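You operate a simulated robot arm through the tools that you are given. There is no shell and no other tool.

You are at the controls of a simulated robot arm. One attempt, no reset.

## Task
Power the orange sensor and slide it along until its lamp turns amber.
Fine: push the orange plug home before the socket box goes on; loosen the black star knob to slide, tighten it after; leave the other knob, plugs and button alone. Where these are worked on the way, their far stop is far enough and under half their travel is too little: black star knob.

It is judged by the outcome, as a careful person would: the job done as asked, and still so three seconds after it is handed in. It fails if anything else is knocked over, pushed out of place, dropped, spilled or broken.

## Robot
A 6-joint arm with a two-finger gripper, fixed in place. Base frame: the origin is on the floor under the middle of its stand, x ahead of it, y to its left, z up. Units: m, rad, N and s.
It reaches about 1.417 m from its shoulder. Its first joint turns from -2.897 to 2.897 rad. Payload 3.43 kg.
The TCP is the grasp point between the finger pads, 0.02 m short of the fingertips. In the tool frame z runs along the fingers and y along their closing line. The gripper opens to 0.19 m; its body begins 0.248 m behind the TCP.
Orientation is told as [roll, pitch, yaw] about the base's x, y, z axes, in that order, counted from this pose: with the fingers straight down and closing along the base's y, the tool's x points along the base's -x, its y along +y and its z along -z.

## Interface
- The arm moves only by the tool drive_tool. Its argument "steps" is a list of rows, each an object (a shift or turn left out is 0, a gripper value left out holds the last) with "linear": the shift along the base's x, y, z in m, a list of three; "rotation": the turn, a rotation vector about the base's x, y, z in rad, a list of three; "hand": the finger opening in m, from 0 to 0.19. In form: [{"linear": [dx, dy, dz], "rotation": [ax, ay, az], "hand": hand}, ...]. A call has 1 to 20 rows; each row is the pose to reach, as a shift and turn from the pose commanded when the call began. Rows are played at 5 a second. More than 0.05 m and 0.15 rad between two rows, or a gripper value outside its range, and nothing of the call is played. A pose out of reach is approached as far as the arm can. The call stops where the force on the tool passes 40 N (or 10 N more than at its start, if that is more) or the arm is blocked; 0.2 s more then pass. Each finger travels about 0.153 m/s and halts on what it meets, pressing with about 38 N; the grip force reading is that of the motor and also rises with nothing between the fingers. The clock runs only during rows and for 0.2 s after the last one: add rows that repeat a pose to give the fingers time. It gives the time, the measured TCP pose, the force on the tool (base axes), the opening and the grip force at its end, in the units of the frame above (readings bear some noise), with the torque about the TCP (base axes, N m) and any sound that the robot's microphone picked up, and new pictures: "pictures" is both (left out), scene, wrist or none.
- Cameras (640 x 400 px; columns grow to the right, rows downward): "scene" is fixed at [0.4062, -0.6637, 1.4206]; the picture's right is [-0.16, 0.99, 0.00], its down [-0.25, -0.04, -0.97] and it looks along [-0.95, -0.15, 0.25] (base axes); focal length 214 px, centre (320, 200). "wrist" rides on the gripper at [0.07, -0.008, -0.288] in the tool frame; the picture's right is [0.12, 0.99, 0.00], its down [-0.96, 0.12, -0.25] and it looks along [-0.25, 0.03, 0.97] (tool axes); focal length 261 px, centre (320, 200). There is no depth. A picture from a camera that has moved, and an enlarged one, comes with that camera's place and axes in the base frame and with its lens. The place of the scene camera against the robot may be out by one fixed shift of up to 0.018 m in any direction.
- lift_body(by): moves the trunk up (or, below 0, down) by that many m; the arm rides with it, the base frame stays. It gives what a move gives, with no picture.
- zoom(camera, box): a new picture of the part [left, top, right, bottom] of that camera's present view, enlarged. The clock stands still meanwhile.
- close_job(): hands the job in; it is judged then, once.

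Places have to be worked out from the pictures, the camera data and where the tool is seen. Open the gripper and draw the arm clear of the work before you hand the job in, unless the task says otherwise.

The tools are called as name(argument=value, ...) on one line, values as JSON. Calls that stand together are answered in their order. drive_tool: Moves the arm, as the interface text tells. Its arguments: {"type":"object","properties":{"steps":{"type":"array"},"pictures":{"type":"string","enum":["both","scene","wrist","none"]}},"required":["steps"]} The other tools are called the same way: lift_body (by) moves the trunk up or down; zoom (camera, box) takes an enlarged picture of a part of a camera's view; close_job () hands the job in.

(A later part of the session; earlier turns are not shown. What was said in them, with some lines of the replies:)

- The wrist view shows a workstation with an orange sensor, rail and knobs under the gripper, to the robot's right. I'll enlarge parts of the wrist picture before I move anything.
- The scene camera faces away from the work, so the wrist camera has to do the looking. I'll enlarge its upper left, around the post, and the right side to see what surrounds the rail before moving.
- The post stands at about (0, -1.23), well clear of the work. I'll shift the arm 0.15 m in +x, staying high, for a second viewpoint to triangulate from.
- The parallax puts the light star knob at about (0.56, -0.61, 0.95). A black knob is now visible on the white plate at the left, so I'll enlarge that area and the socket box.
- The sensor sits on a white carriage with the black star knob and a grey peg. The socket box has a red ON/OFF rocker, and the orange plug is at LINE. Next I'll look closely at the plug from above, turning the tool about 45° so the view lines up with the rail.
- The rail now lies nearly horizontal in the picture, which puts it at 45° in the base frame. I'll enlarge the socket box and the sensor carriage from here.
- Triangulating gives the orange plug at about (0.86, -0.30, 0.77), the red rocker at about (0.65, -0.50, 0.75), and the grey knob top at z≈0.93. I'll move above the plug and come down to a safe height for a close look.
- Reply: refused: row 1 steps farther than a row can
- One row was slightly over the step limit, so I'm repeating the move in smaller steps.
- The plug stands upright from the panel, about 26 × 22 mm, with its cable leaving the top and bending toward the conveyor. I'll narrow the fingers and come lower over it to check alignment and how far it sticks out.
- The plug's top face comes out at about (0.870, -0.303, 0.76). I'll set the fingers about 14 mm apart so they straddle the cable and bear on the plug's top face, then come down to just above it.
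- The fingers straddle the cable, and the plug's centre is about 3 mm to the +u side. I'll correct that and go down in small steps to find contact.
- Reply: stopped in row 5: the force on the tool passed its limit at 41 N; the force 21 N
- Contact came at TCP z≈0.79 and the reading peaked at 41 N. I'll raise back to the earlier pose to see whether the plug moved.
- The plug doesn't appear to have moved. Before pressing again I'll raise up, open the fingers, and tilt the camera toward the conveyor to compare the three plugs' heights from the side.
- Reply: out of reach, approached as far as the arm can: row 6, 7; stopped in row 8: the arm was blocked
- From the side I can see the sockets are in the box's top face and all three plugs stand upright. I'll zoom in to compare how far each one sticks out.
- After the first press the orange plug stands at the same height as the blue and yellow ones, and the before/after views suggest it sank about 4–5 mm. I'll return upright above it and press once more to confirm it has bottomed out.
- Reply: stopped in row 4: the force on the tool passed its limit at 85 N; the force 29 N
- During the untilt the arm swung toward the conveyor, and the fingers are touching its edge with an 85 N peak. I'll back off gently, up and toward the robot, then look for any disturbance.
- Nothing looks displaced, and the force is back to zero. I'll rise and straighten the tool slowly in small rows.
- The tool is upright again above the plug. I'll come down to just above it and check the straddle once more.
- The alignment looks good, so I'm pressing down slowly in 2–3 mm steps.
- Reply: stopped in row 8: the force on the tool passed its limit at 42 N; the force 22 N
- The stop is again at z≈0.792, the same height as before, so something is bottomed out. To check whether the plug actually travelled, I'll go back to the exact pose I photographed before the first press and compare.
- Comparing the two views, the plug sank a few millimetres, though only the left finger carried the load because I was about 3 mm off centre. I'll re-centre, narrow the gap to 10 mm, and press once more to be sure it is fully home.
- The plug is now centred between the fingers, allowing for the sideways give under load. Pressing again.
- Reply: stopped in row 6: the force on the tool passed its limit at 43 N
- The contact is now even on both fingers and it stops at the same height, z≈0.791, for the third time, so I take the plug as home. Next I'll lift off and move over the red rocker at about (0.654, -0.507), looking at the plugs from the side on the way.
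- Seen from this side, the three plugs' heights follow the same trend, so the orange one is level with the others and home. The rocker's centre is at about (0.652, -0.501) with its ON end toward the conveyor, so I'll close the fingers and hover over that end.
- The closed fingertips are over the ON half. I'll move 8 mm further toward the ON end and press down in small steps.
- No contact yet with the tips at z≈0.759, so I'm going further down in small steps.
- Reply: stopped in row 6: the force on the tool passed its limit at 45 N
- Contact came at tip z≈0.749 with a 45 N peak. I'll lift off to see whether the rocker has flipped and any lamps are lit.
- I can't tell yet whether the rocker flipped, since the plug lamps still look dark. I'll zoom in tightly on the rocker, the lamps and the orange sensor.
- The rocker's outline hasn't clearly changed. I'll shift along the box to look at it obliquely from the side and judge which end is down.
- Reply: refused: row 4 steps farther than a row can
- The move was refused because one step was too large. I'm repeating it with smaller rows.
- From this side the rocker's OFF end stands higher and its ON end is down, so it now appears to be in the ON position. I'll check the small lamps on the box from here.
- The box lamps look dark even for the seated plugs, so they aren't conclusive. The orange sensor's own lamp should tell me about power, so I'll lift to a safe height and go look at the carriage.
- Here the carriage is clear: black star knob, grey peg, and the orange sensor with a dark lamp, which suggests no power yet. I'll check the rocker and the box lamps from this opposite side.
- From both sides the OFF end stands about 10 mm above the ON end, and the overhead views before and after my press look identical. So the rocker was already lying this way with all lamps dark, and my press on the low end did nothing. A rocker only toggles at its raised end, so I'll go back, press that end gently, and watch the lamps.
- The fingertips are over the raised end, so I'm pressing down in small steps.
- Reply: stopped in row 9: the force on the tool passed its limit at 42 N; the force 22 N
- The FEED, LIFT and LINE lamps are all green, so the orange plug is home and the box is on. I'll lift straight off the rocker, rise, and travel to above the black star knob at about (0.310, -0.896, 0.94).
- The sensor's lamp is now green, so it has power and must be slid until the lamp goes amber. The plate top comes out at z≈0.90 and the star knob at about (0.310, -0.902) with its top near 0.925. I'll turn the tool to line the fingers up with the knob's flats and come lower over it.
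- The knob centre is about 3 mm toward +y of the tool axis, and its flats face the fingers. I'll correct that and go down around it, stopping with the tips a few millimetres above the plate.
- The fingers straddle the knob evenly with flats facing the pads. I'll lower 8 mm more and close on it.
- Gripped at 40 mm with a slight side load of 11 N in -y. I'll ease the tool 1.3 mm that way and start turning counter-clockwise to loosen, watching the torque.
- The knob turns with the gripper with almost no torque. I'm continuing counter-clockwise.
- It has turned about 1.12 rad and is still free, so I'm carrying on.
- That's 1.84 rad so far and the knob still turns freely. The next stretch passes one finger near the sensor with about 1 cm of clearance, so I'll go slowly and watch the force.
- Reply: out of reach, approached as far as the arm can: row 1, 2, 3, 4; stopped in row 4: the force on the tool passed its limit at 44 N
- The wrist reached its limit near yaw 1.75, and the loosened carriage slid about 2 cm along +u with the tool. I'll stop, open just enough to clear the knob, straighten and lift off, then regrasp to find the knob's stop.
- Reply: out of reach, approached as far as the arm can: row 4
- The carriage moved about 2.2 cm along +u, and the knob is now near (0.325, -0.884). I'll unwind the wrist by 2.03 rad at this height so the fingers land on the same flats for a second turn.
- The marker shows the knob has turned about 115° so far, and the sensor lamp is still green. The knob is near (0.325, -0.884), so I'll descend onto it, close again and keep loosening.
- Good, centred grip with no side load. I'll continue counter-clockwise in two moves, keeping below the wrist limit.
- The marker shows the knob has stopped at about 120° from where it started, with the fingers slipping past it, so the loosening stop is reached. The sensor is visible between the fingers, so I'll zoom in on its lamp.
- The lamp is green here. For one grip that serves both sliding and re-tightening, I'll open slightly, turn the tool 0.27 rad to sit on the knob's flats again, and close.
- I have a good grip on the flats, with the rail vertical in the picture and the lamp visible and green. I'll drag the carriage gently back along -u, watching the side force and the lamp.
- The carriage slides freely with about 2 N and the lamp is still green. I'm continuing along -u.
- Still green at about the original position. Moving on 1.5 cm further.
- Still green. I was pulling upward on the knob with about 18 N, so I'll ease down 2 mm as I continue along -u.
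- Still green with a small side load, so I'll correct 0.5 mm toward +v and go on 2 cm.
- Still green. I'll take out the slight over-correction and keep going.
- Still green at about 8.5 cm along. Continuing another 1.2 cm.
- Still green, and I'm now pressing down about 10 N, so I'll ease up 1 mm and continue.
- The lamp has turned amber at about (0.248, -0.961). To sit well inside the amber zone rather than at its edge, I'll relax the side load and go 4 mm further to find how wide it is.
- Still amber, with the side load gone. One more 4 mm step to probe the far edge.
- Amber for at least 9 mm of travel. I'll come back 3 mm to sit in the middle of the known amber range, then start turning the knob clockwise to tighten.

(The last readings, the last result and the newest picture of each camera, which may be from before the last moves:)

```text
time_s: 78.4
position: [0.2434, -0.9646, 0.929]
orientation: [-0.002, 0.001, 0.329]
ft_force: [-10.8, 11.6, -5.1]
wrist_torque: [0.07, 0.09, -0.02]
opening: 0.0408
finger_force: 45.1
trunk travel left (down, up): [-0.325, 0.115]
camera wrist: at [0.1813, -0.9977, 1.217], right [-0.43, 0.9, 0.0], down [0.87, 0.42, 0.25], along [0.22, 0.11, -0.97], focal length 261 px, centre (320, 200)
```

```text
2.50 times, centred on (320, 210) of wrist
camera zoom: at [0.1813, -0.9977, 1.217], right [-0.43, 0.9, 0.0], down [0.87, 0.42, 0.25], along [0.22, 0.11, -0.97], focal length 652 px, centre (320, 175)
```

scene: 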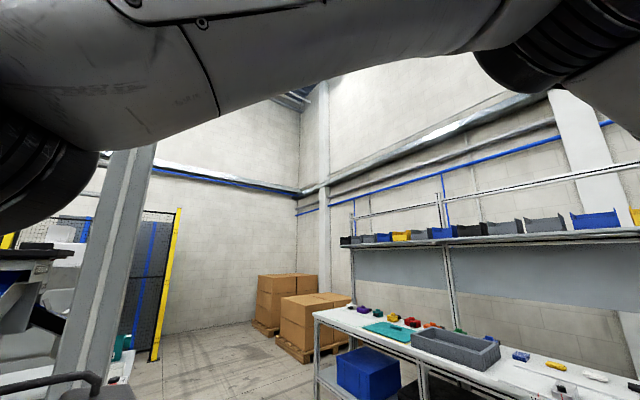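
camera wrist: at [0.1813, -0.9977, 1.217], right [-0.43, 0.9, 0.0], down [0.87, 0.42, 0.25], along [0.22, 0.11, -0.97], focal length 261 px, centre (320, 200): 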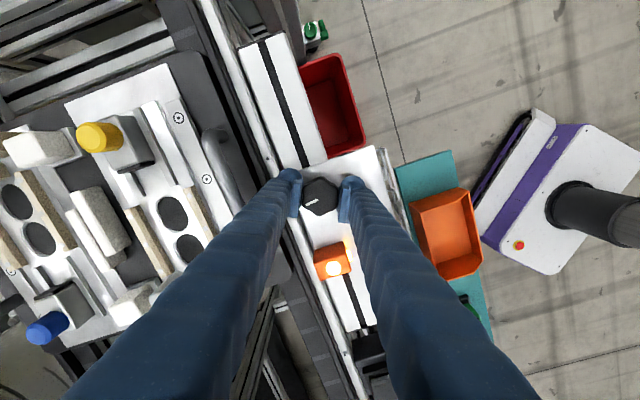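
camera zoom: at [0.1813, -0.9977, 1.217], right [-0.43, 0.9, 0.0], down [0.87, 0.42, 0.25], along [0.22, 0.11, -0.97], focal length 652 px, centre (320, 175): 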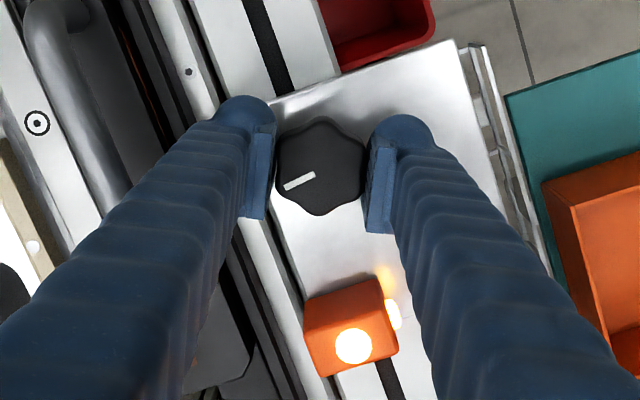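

The lamp is still amber and the knob turns with the gripper. I'll relieve the sideways load and continue clockwise.

drive_tool(steps=[{"linear": [-0.001, 0.001, -0.0003], "rotation": [0, 0, -0.08]}, {"linear": [-0.001, 0.001, -0.0003], "rotation": [0, 0, -0.16]}, {"linear": [-0.001, 0.001, -0.0003], "rotation": [0, 0, -0.24]}, {"linear": [-0.001, 0.001, -0.0003], "rotation": [0, 0, -0.32]}, {"linear": [-0.001, 0.001, -0.0003], "rotation": [0, 0, -0.4]}, {"linear": [-0.001, 0.001, -0.0003], "rotation": [0, 0, -0.48]}, {"linear": [-0.001, 0.001, -0.0003], "rotation": [0, 0, -0.56]}], pictures="wrist")

zoom(camera="wrist", box=[240, 130, 400, 290])

```text
time_s: 80.0
position: [0.243, -0.9661, 0.9284]
orientation: [-0.002, 0.002, -0.232]
ft_force: [-5.0, 2.9, -1.6]
wrist_torque: [-0.02, -0.03, -0.03]
opening: 0.0407
finger_force: 44.8
trunk travel left (down, up): [-0.325, 0.115]
camera wrist: at [0.1748, -0.9592, 1.2171], right [0.11, 0.99, 0.0], down [0.96, -0.11, 0.24], along [0.24, -0.03, -0.97], focal length 261 px, centre (320, 200)
```

wrist: 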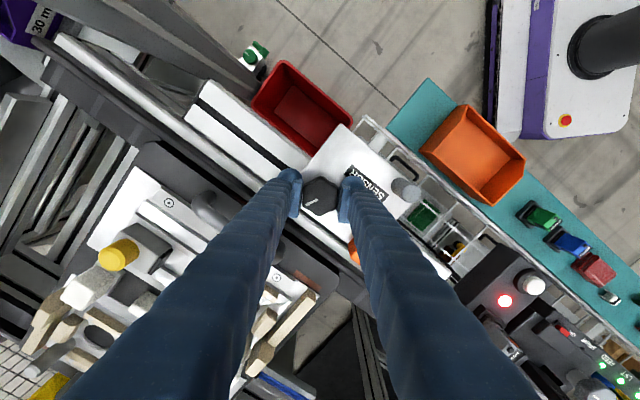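

```text
2.50 times, centred on (320, 210) of wrist
camera zoom: at [0.1748, -0.9592, 1.2171], right [0.11, 0.99, 0.0], down [0.96, -0.11, 0.24], along [0.24, -0.03, -0.97], focal length 652 px, centre (320, 175)
```

zoom: 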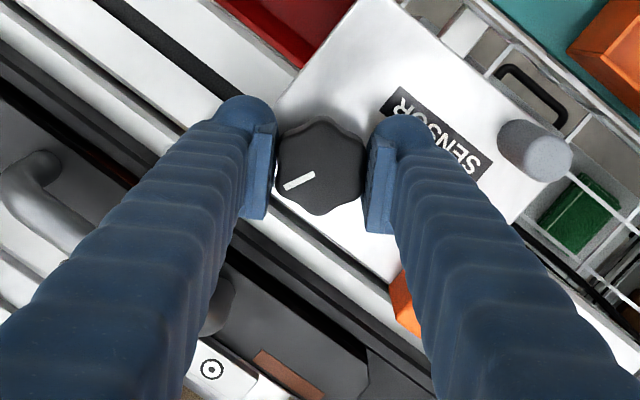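

About 0.96 rad tightened so far, and the position is steady. Continuing clockwise.

drive_tool(steps=[{"linear": [-0.0003, 0.0002, 0], "rotation": [0, 0, -0.08]}, {"linear": [-0.0003, 0.0002, 0], "rotation": [0, 0, -0.16]}, {"linear": [-0.0003, 0.0002, 0], "rotation": [0, 0, -0.24]}, {"linear": [-0.0003, 0.0002, 0], "rotation": [0, 0, -0.32]}, {"linear": [-0.0003, 0.0002, 0], "rotation": [0, 0, -0.4]}, {"linear": [-0.0003, 0.0002, 0], "rotation": [0, 0, -0.48]}, {"linear": [-0.0003, 0.0002, 0], "rotation": [0, 0, -0.56]}], pictures="wrist")

zoom(camera="wrist", box=[240, 130, 400, 290])

```text
time_s: 81.6
position: [0.2444, -0.9657, 0.9281]
orientation: [-0.003, 0.001, -0.791]
ft_force: [6.2, -5.1, -1.4]
wrist_torque: [-0.32, -0.36, -0.03]
opening: 0.0407
finger_force: 45.9
trunk travel left (down, up): [-0.325, 0.115]
camera wrist: at [0.1897, -0.9235, 1.2171], right [0.62, 0.78, 0.0], down [0.76, -0.6, 0.25], along [0.19, -0.15, -0.97], focal length 261 px, centre (320, 200)
```

wrist: 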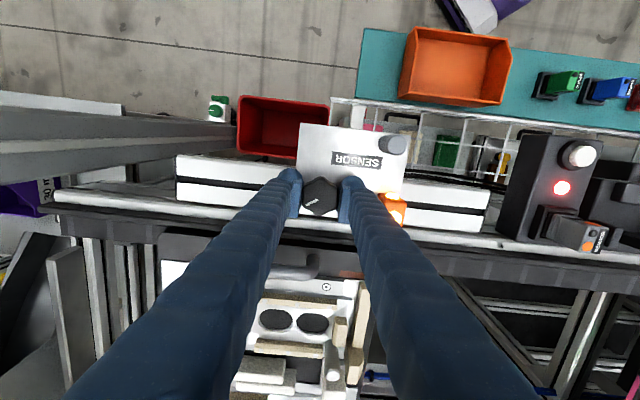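

```text
2.50 times, centred on (320, 210) of wrist
camera zoom: at [0.1897, -0.9235, 1.2171], right [0.62, 0.78, 0.0], down [0.76, -0.6, 0.25], along [0.19, -0.15, -0.97], focal length 652 px, centre (320, 175)
```

zoom: 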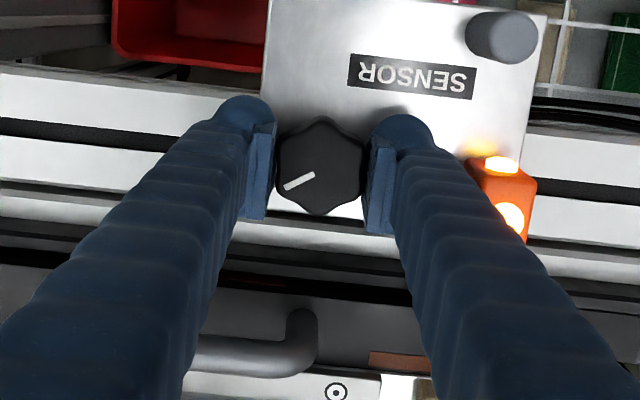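

The lamp is still amber, and about 33° remain by the marker. I'm continuing slowly, since the right finger now passes near the sensor.

drive_tool(steps=[{"linear": [0.0003, -0.0003, 0], "rotation": [0, 0, -0.06]}, {"linear": [0.0003, -0.0003, 0], "rotation": [0, 0, -0.12]}, {"linear": [0.0003, -0.0003, 0], "rotation": [0, 0, -0.18]}, {"linear": [0.0003, -0.0003, 0], "rotation": [0, 0, -0.24]}, {"linear": [0.0003, -0.0003, 0], "rotation": [0, 0, -0.3]}, {"linear": [0.0003, -0.0003, 0], "rotation": [0, 0, -0.36]}], pictures="wrist")

zoom(camera="wrist", box=[240, 120, 440, 280])

```text
time_s: 83.0
position: [0.2439, -0.9654, 0.9278]
orientation: [-0.003, 0.002, -1.15]
ft_force: [3.0, -6.0, 6.4]
wrist_torque: [-0.16, -0.04, 0.0]
opening: 0.0405
finger_force: 44.6
trunk travel left (down, up): [-0.325, 0.115]
camera wrist: at [0.209, -0.9065, 1.2171], right [0.86, 0.51, 0.0], down [0.5, -0.83, 0.25], along [0.13, -0.21, -0.97], focal length 261 px, centre (320, 200)
```

wrist: 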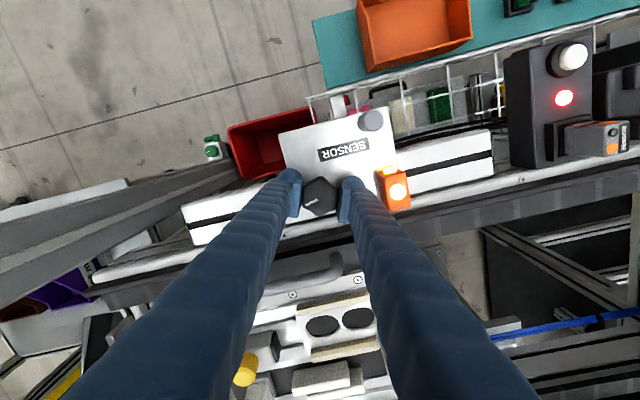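

```text
2.50 times, centred on (340, 200) of wrist
camera zoom: at [0.209, -0.9065, 1.2171], right [0.86, 0.51, 0.0], down [0.5, -0.83, 0.25], along [0.13, -0.21, -0.97], focal length 652 px, centre (270, 200)
```

zoom: 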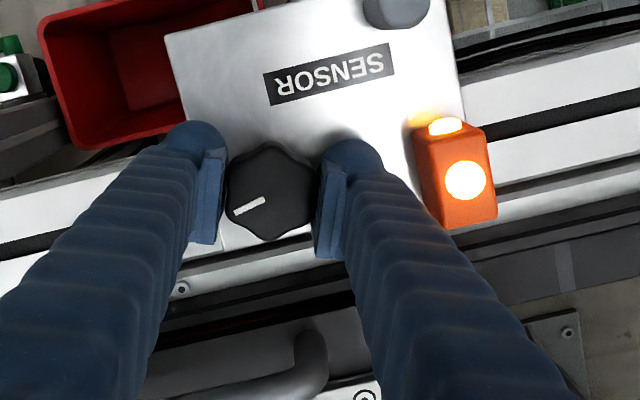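

Clear of the sensor, still amber, and about 12° left by the marker. I'll turn on until the knob meets its stop.

drive_tool(steps=[{"linear": [0.0, -0.0003, 0], "rotation": [0, 0, -0.06]}, {"linear": [0.0, -0.0003, 0], "rotation": [0, 0, -0.12]}, {"linear": [0.0, -0.0003, 0], "rotation": [0, 0, -0.18]}, {"linear": [0.0, -0.0003, 0], "rotation": [0, 0, -0.24]}, {"linear": [0.0, -0.0003, 0], "rotation": [0, 0, -0.3]}, {"linear": [0.0, -0.0003, 0], "rotation": [0, 0, -0.36]}, {"linear": [0.0, -0.0003, 0], "rotation": [0, 0, -0.42]}], pictures="wrist")

zoom(camera="wrist", box=[240, 120, 440, 280])

zoom(camera="wrist", box=[280, 150, 360, 230])

```text
time_s: 84.6
position: [0.244, -0.966, 0.9274]
orientation: [-0.002, 0.003, -1.571]
ft_force: [2.0, 1.1, 2.7]
wrist_torque: [0.11, 0.0, 0.55]
opening: 0.0398
finger_force: 45.0
trunk travel left (down, up): [-0.325, 0.115]
camera wrist: at [0.2362, -0.8974, 1.2166], right [0.99, 0.12, 0.0], down [0.12, -0.96, 0.24], along [0.03, -0.24, -0.97], focal length 261 px, centre (320, 200)
```

wrist: 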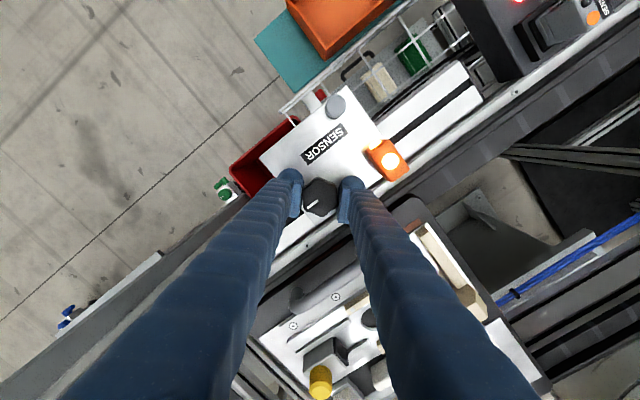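

```text
2.50 times, centred on (340, 200) of wrist
camera zoom: at [0.2362, -0.8974, 1.2166], right [0.99, 0.12, 0.0], down [0.12, -0.96, 0.24], along [0.03, -0.24, -0.97], focal length 652 px, centre (270, 200)
```

zoom: 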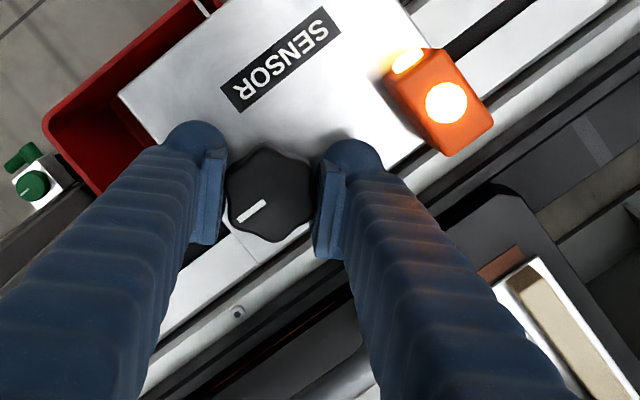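

```text
5.00 times, centred on (320, 190) of wrist
camera zoom: at [0.2362, -0.8974, 1.2166], right [0.99, 0.12, 0.0], down [0.12, -0.96, 0.24], along [0.03, -0.24, -0.97], focal length 1303 px, centre (320, 250)
```

zoom: 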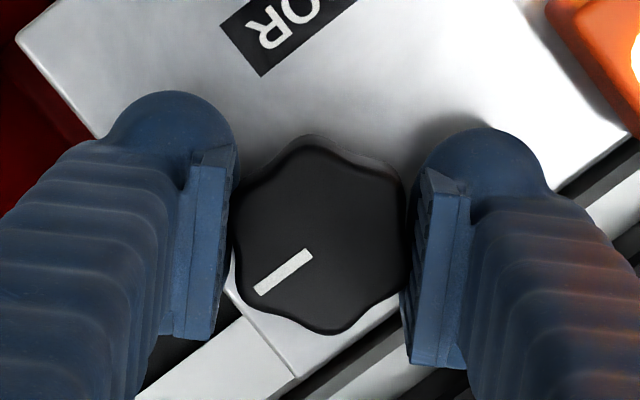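

The marker is back at its starting direction (about 224°) and the resisting torque is 0.55 N·m, so the knob is at its tight stop with the lamp still amber. I'll open just enough to clear the knob and lift straight up.

drive_tool(steps=[{"hand": 0.05}, {"hand": 0.051}, {"linear": [0, 0, 0.008], "hand": 0.051}, {"linear": [0, 0, 0.025], "hand": 0.051}, {"linear": [0, 0, 0.05], "hand": 0.051}, {"linear": [0, 0, 0.09], "hand": 0.07}, {"linear": [0, 0, 0.13], "hand": 0.1}, {"linear": [0, 0, 0.13], "hand": 0.1}], pictures="wrist")

zoom(camera="wrist", box=[240, 100, 440, 225])

```text
time_s: 86.4
position: [0.2444, -0.9637, 1.0583]
orientation: [-0.001, 0.003, -1.569]
ft_force: [0.6, 0.6, -0.1]
wrist_torque: [-0.07, -0.02, -0.03]
opening: 0.1001
finger_force: 0.1
trunk travel left (down, up): [-0.325, 0.115]
camera wrist: at [0.2367, -0.8957, 1.346], right [0.99, 0.12, 0.0], down [0.12, -0.96, 0.24], along [0.03, -0.24, -0.97], focal length 261 px, centre (320, 200)
```

wrist: 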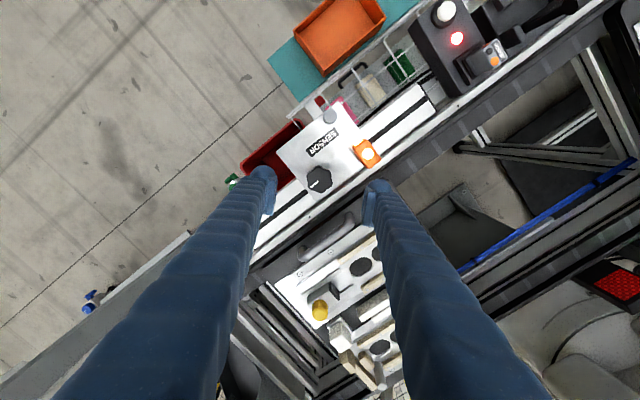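

```text
3.20 times, centred on (340, 162) of wrist
camera zoom: at [0.2367, -0.8957, 1.346], right [0.99, 0.12, 0.0], down [0.12, -0.96, 0.24], along [0.03, -0.24, -0.97], focal length 834 px, centre (256, 320)
```

zoom: 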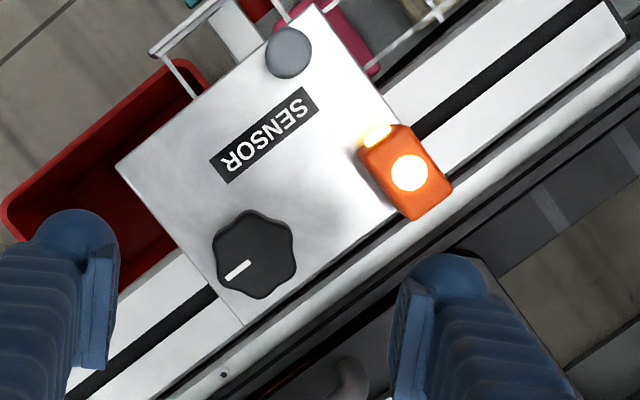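

The knob is tight at its original mark and the lamp stays amber. I'll raise the arm and withdraw it toward the starting pose, then take a last look over everything.

drive_tool(steps=[{"linear": [0, 0, 0.04], "hand": 0.1}, {"linear": [0, 0.01, 0.08], "hand": 0.12}, {"linear": [0, 0.03, 0.12], "rotation": [0, 0, 0.13], "hand": 0.15}, {"linear": [0, 0.05, 0.15], "rotation": [0, 0, 0.26], "hand": 0.19}, {"linear": [0, 0.08, 0.18], "rotation": [0, 0, 0.39], "hand": 0.19}, {"linear": [-0.01, 0.11, 0.2], "rotation": [0, 0, 0.52], "hand": 0.19}, {"linear": [-0.02, 0.14, 0.2], "rotation": [0, 0, 0.65], "hand": 0.19}, {"linear": [-0.03, 0.17, 0.2], "rotation": [0, 0, 0.78], "hand": 0.19}, {"linear": [-0.04, 0.2, 0.2], "rotation": [0, 0, 0.91], "hand": 0.19}, {"linear": [-0.05, 0.23, 0.2], "rotation": [0, 0, 1.04], "hand": 0.19}, {"linear": [-0.06, 0.26, 0.2], "rotation": [0, 0, 1.17], "hand": 0.19}, {"linear": [-0.07, 0.28, 0.2], "rotation": [0, 0, 1.3], "hand": 0.19}, {"linear": [-0.078, 0.283, 0.2], "rotation": [0, 0, 1.43], "hand": 0.19}, {"linear": [-0.078, 0.283, 0.2], "rotation": [0, 0, 1.569], "hand": 0.19}, {"linear": [-0.078, 0.283, 0.2], "rotation": [0, 0, 1.569], "hand": 0.19}], pictures="both")

zoom(camera="wrist", box=[130, 120, 330, 270])

zoom(camera="wrist", box=[270, 230, 430, 400])

```text
time_s: 89.6
position: [0.1671, -0.6826, 1.2591]
orientation: [-0.002, 0.003, 0.002]
ft_force: [0.2, 0.2, 0.2]
wrist_torque: [-0.02, 0.0, 0.03]
opening: 0.1899
finger_force: 0.1
trunk travel left (down, up): [-0.325, 0.115]
camera wrist: at [0.0973, -0.6917, 1.5468], right [-0.12, 0.99, 0.0], down [0.96, 0.12, 0.24], along [0.24, 0.03, -0.97], focal length 261 px, centre (320, 200)
```

scene: 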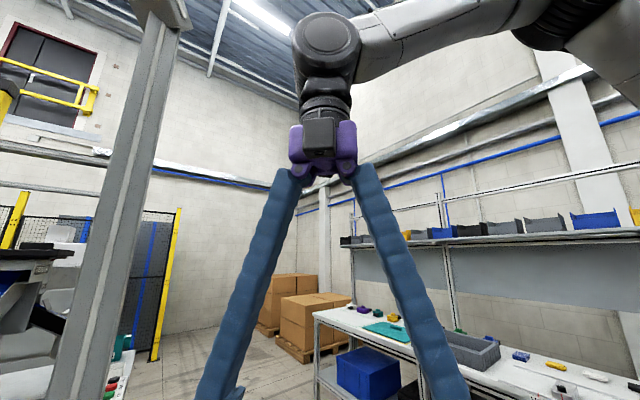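
wrist: 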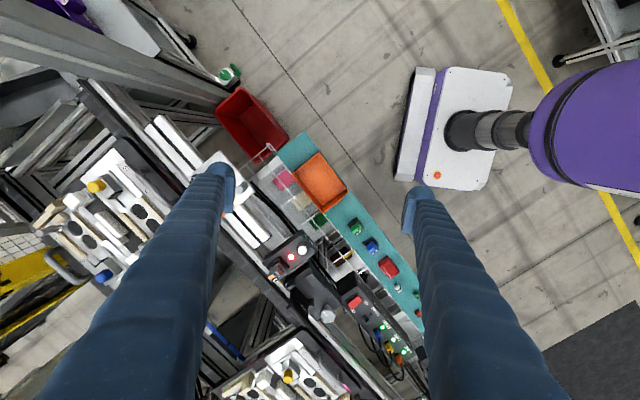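

```text
2.67 times, centred on (230, 195) of wrist
camera zoom: at [0.0973, -0.6917, 1.5468], right [-0.12, 0.99, 0.0], down [0.96, 0.12, 0.24], along [0.24, 0.03, -0.97], focal length 695 px, centre (560, 213)
```

zoom: 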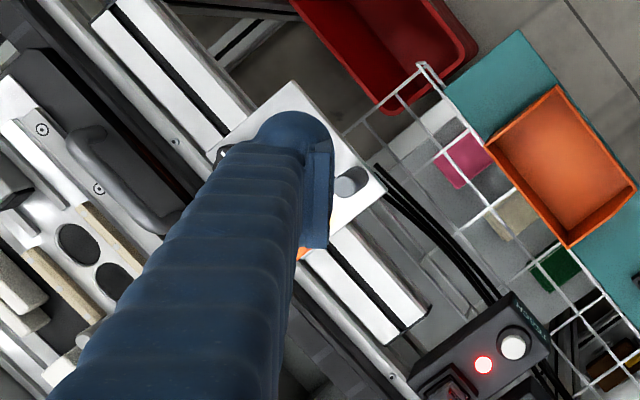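

```text
2.35 times, centred on (350, 315) of wrist
camera zoom: at [0.0973, -0.6917, 1.5468], right [-0.12, 0.99, 0.0], down [0.96, 0.12, 0.24], along [0.24, 0.03, -0.97], focal length 613 px, centre (249, -71)
```

zoom: 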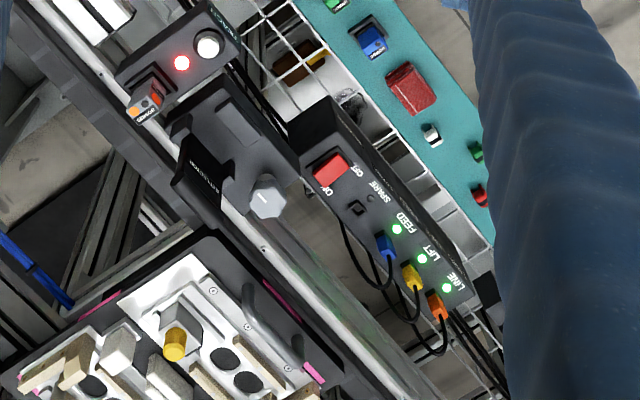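

The box lamps are green and nothing looks disturbed, but the left finger hides the sensor from here. I'll shift 0.1 m sideways at this height to confirm the lamp before handing in.

drive_tool(steps=[{"linear": [0, -0.04, 0]}, {"linear": [0, -0.08, 0]}, {"linear": [0, -0.11, 0]}, {"linear": [0, -0.11, 0]}], pictures="wrist")

zoom(camera="wrist", box=[210, 130, 370, 230])

```text
time_s: 90.6
position: [0.1657, -0.7925, 1.2567]
orientation: [0.001, 0.003, -0.001]
ft_force: [0.1, 0.3, 0.0]
wrist_torque: [0.05, 0.01, 0.02]
opening: 0.19
finger_force: 0.1
trunk travel left (down, up): [-0.325, 0.115]
camera wrist: at [0.0972, -0.8031, 1.5447], right [-0.12, 0.99, 0.0], down [0.96, 0.12, 0.24], along [0.24, 0.03, -0.97], focal length 261 px, centre (320, 200)
```

wrist: 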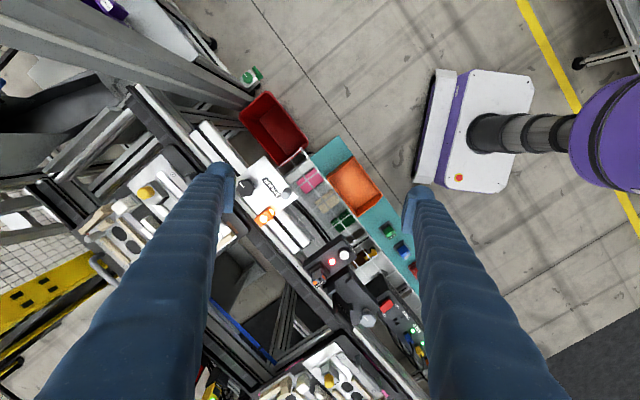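

```text
4.00 times, centred on (290, 180) of wrist
camera zoom: at [0.0972, -0.8031, 1.5447], right [-0.12, 0.99, 0.0], down [0.96, 0.12, 0.24], along [0.24, 0.03, -0.97], focal length 1043 px, centre (440, 280)
```

zoom: 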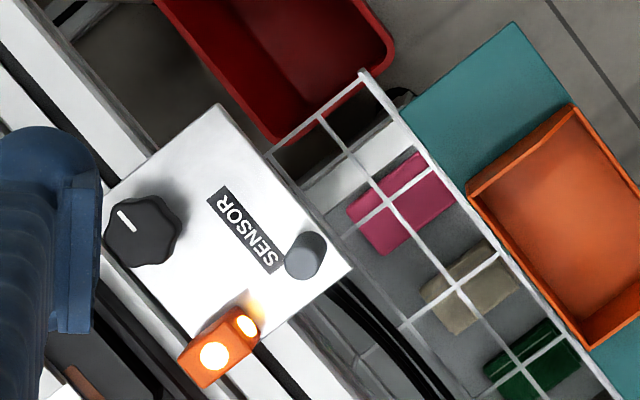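

The sensor lamp is amber, the knob's mark is back at its original tight position, and the box is on with the LINE lamp green. The arm is clear with the gripper open, so I'm handing the job in.

close_job()

```text
The job is handed in.
```

The orange sensor has power and is locked where its lamp shows amber. I've handed the job in; it hasn't returned a result yet.

- **Power:** I pushed the orange plug home first, then switched the socket box on. Its FEED, LIFT and LINE lamps all came up green. The rocker only switched when I pressed its raised end, which is the end labelled OFF. My first press, on the ON end, did nothing.
- **Sliding:** I loosened the black star knob to its far stop, about 120°, and slid the carriage along the rail. The lamp turned from green to amber, and I stopped inside an amber stretch at least 9 mm long.
- **Tightening:** I turned the knob back to its tight stop, with its mark where it started. The lamp was still amber after I let go and moved the arm clear.

**Two slips:**
- **Conveyor bump:** while straightening the tool near the plugs, the closed fingers hit the conveyor edge with a peak of about 85 N. I saw nothing moved or damaged afterwards.
- **Early slide:** while I was loosening the knob, the wrist reached its limit and the carriage slid about 2 cm the wrong way. I brought it back as part of the slide.

I didn't touch the other knob, plugs or button.
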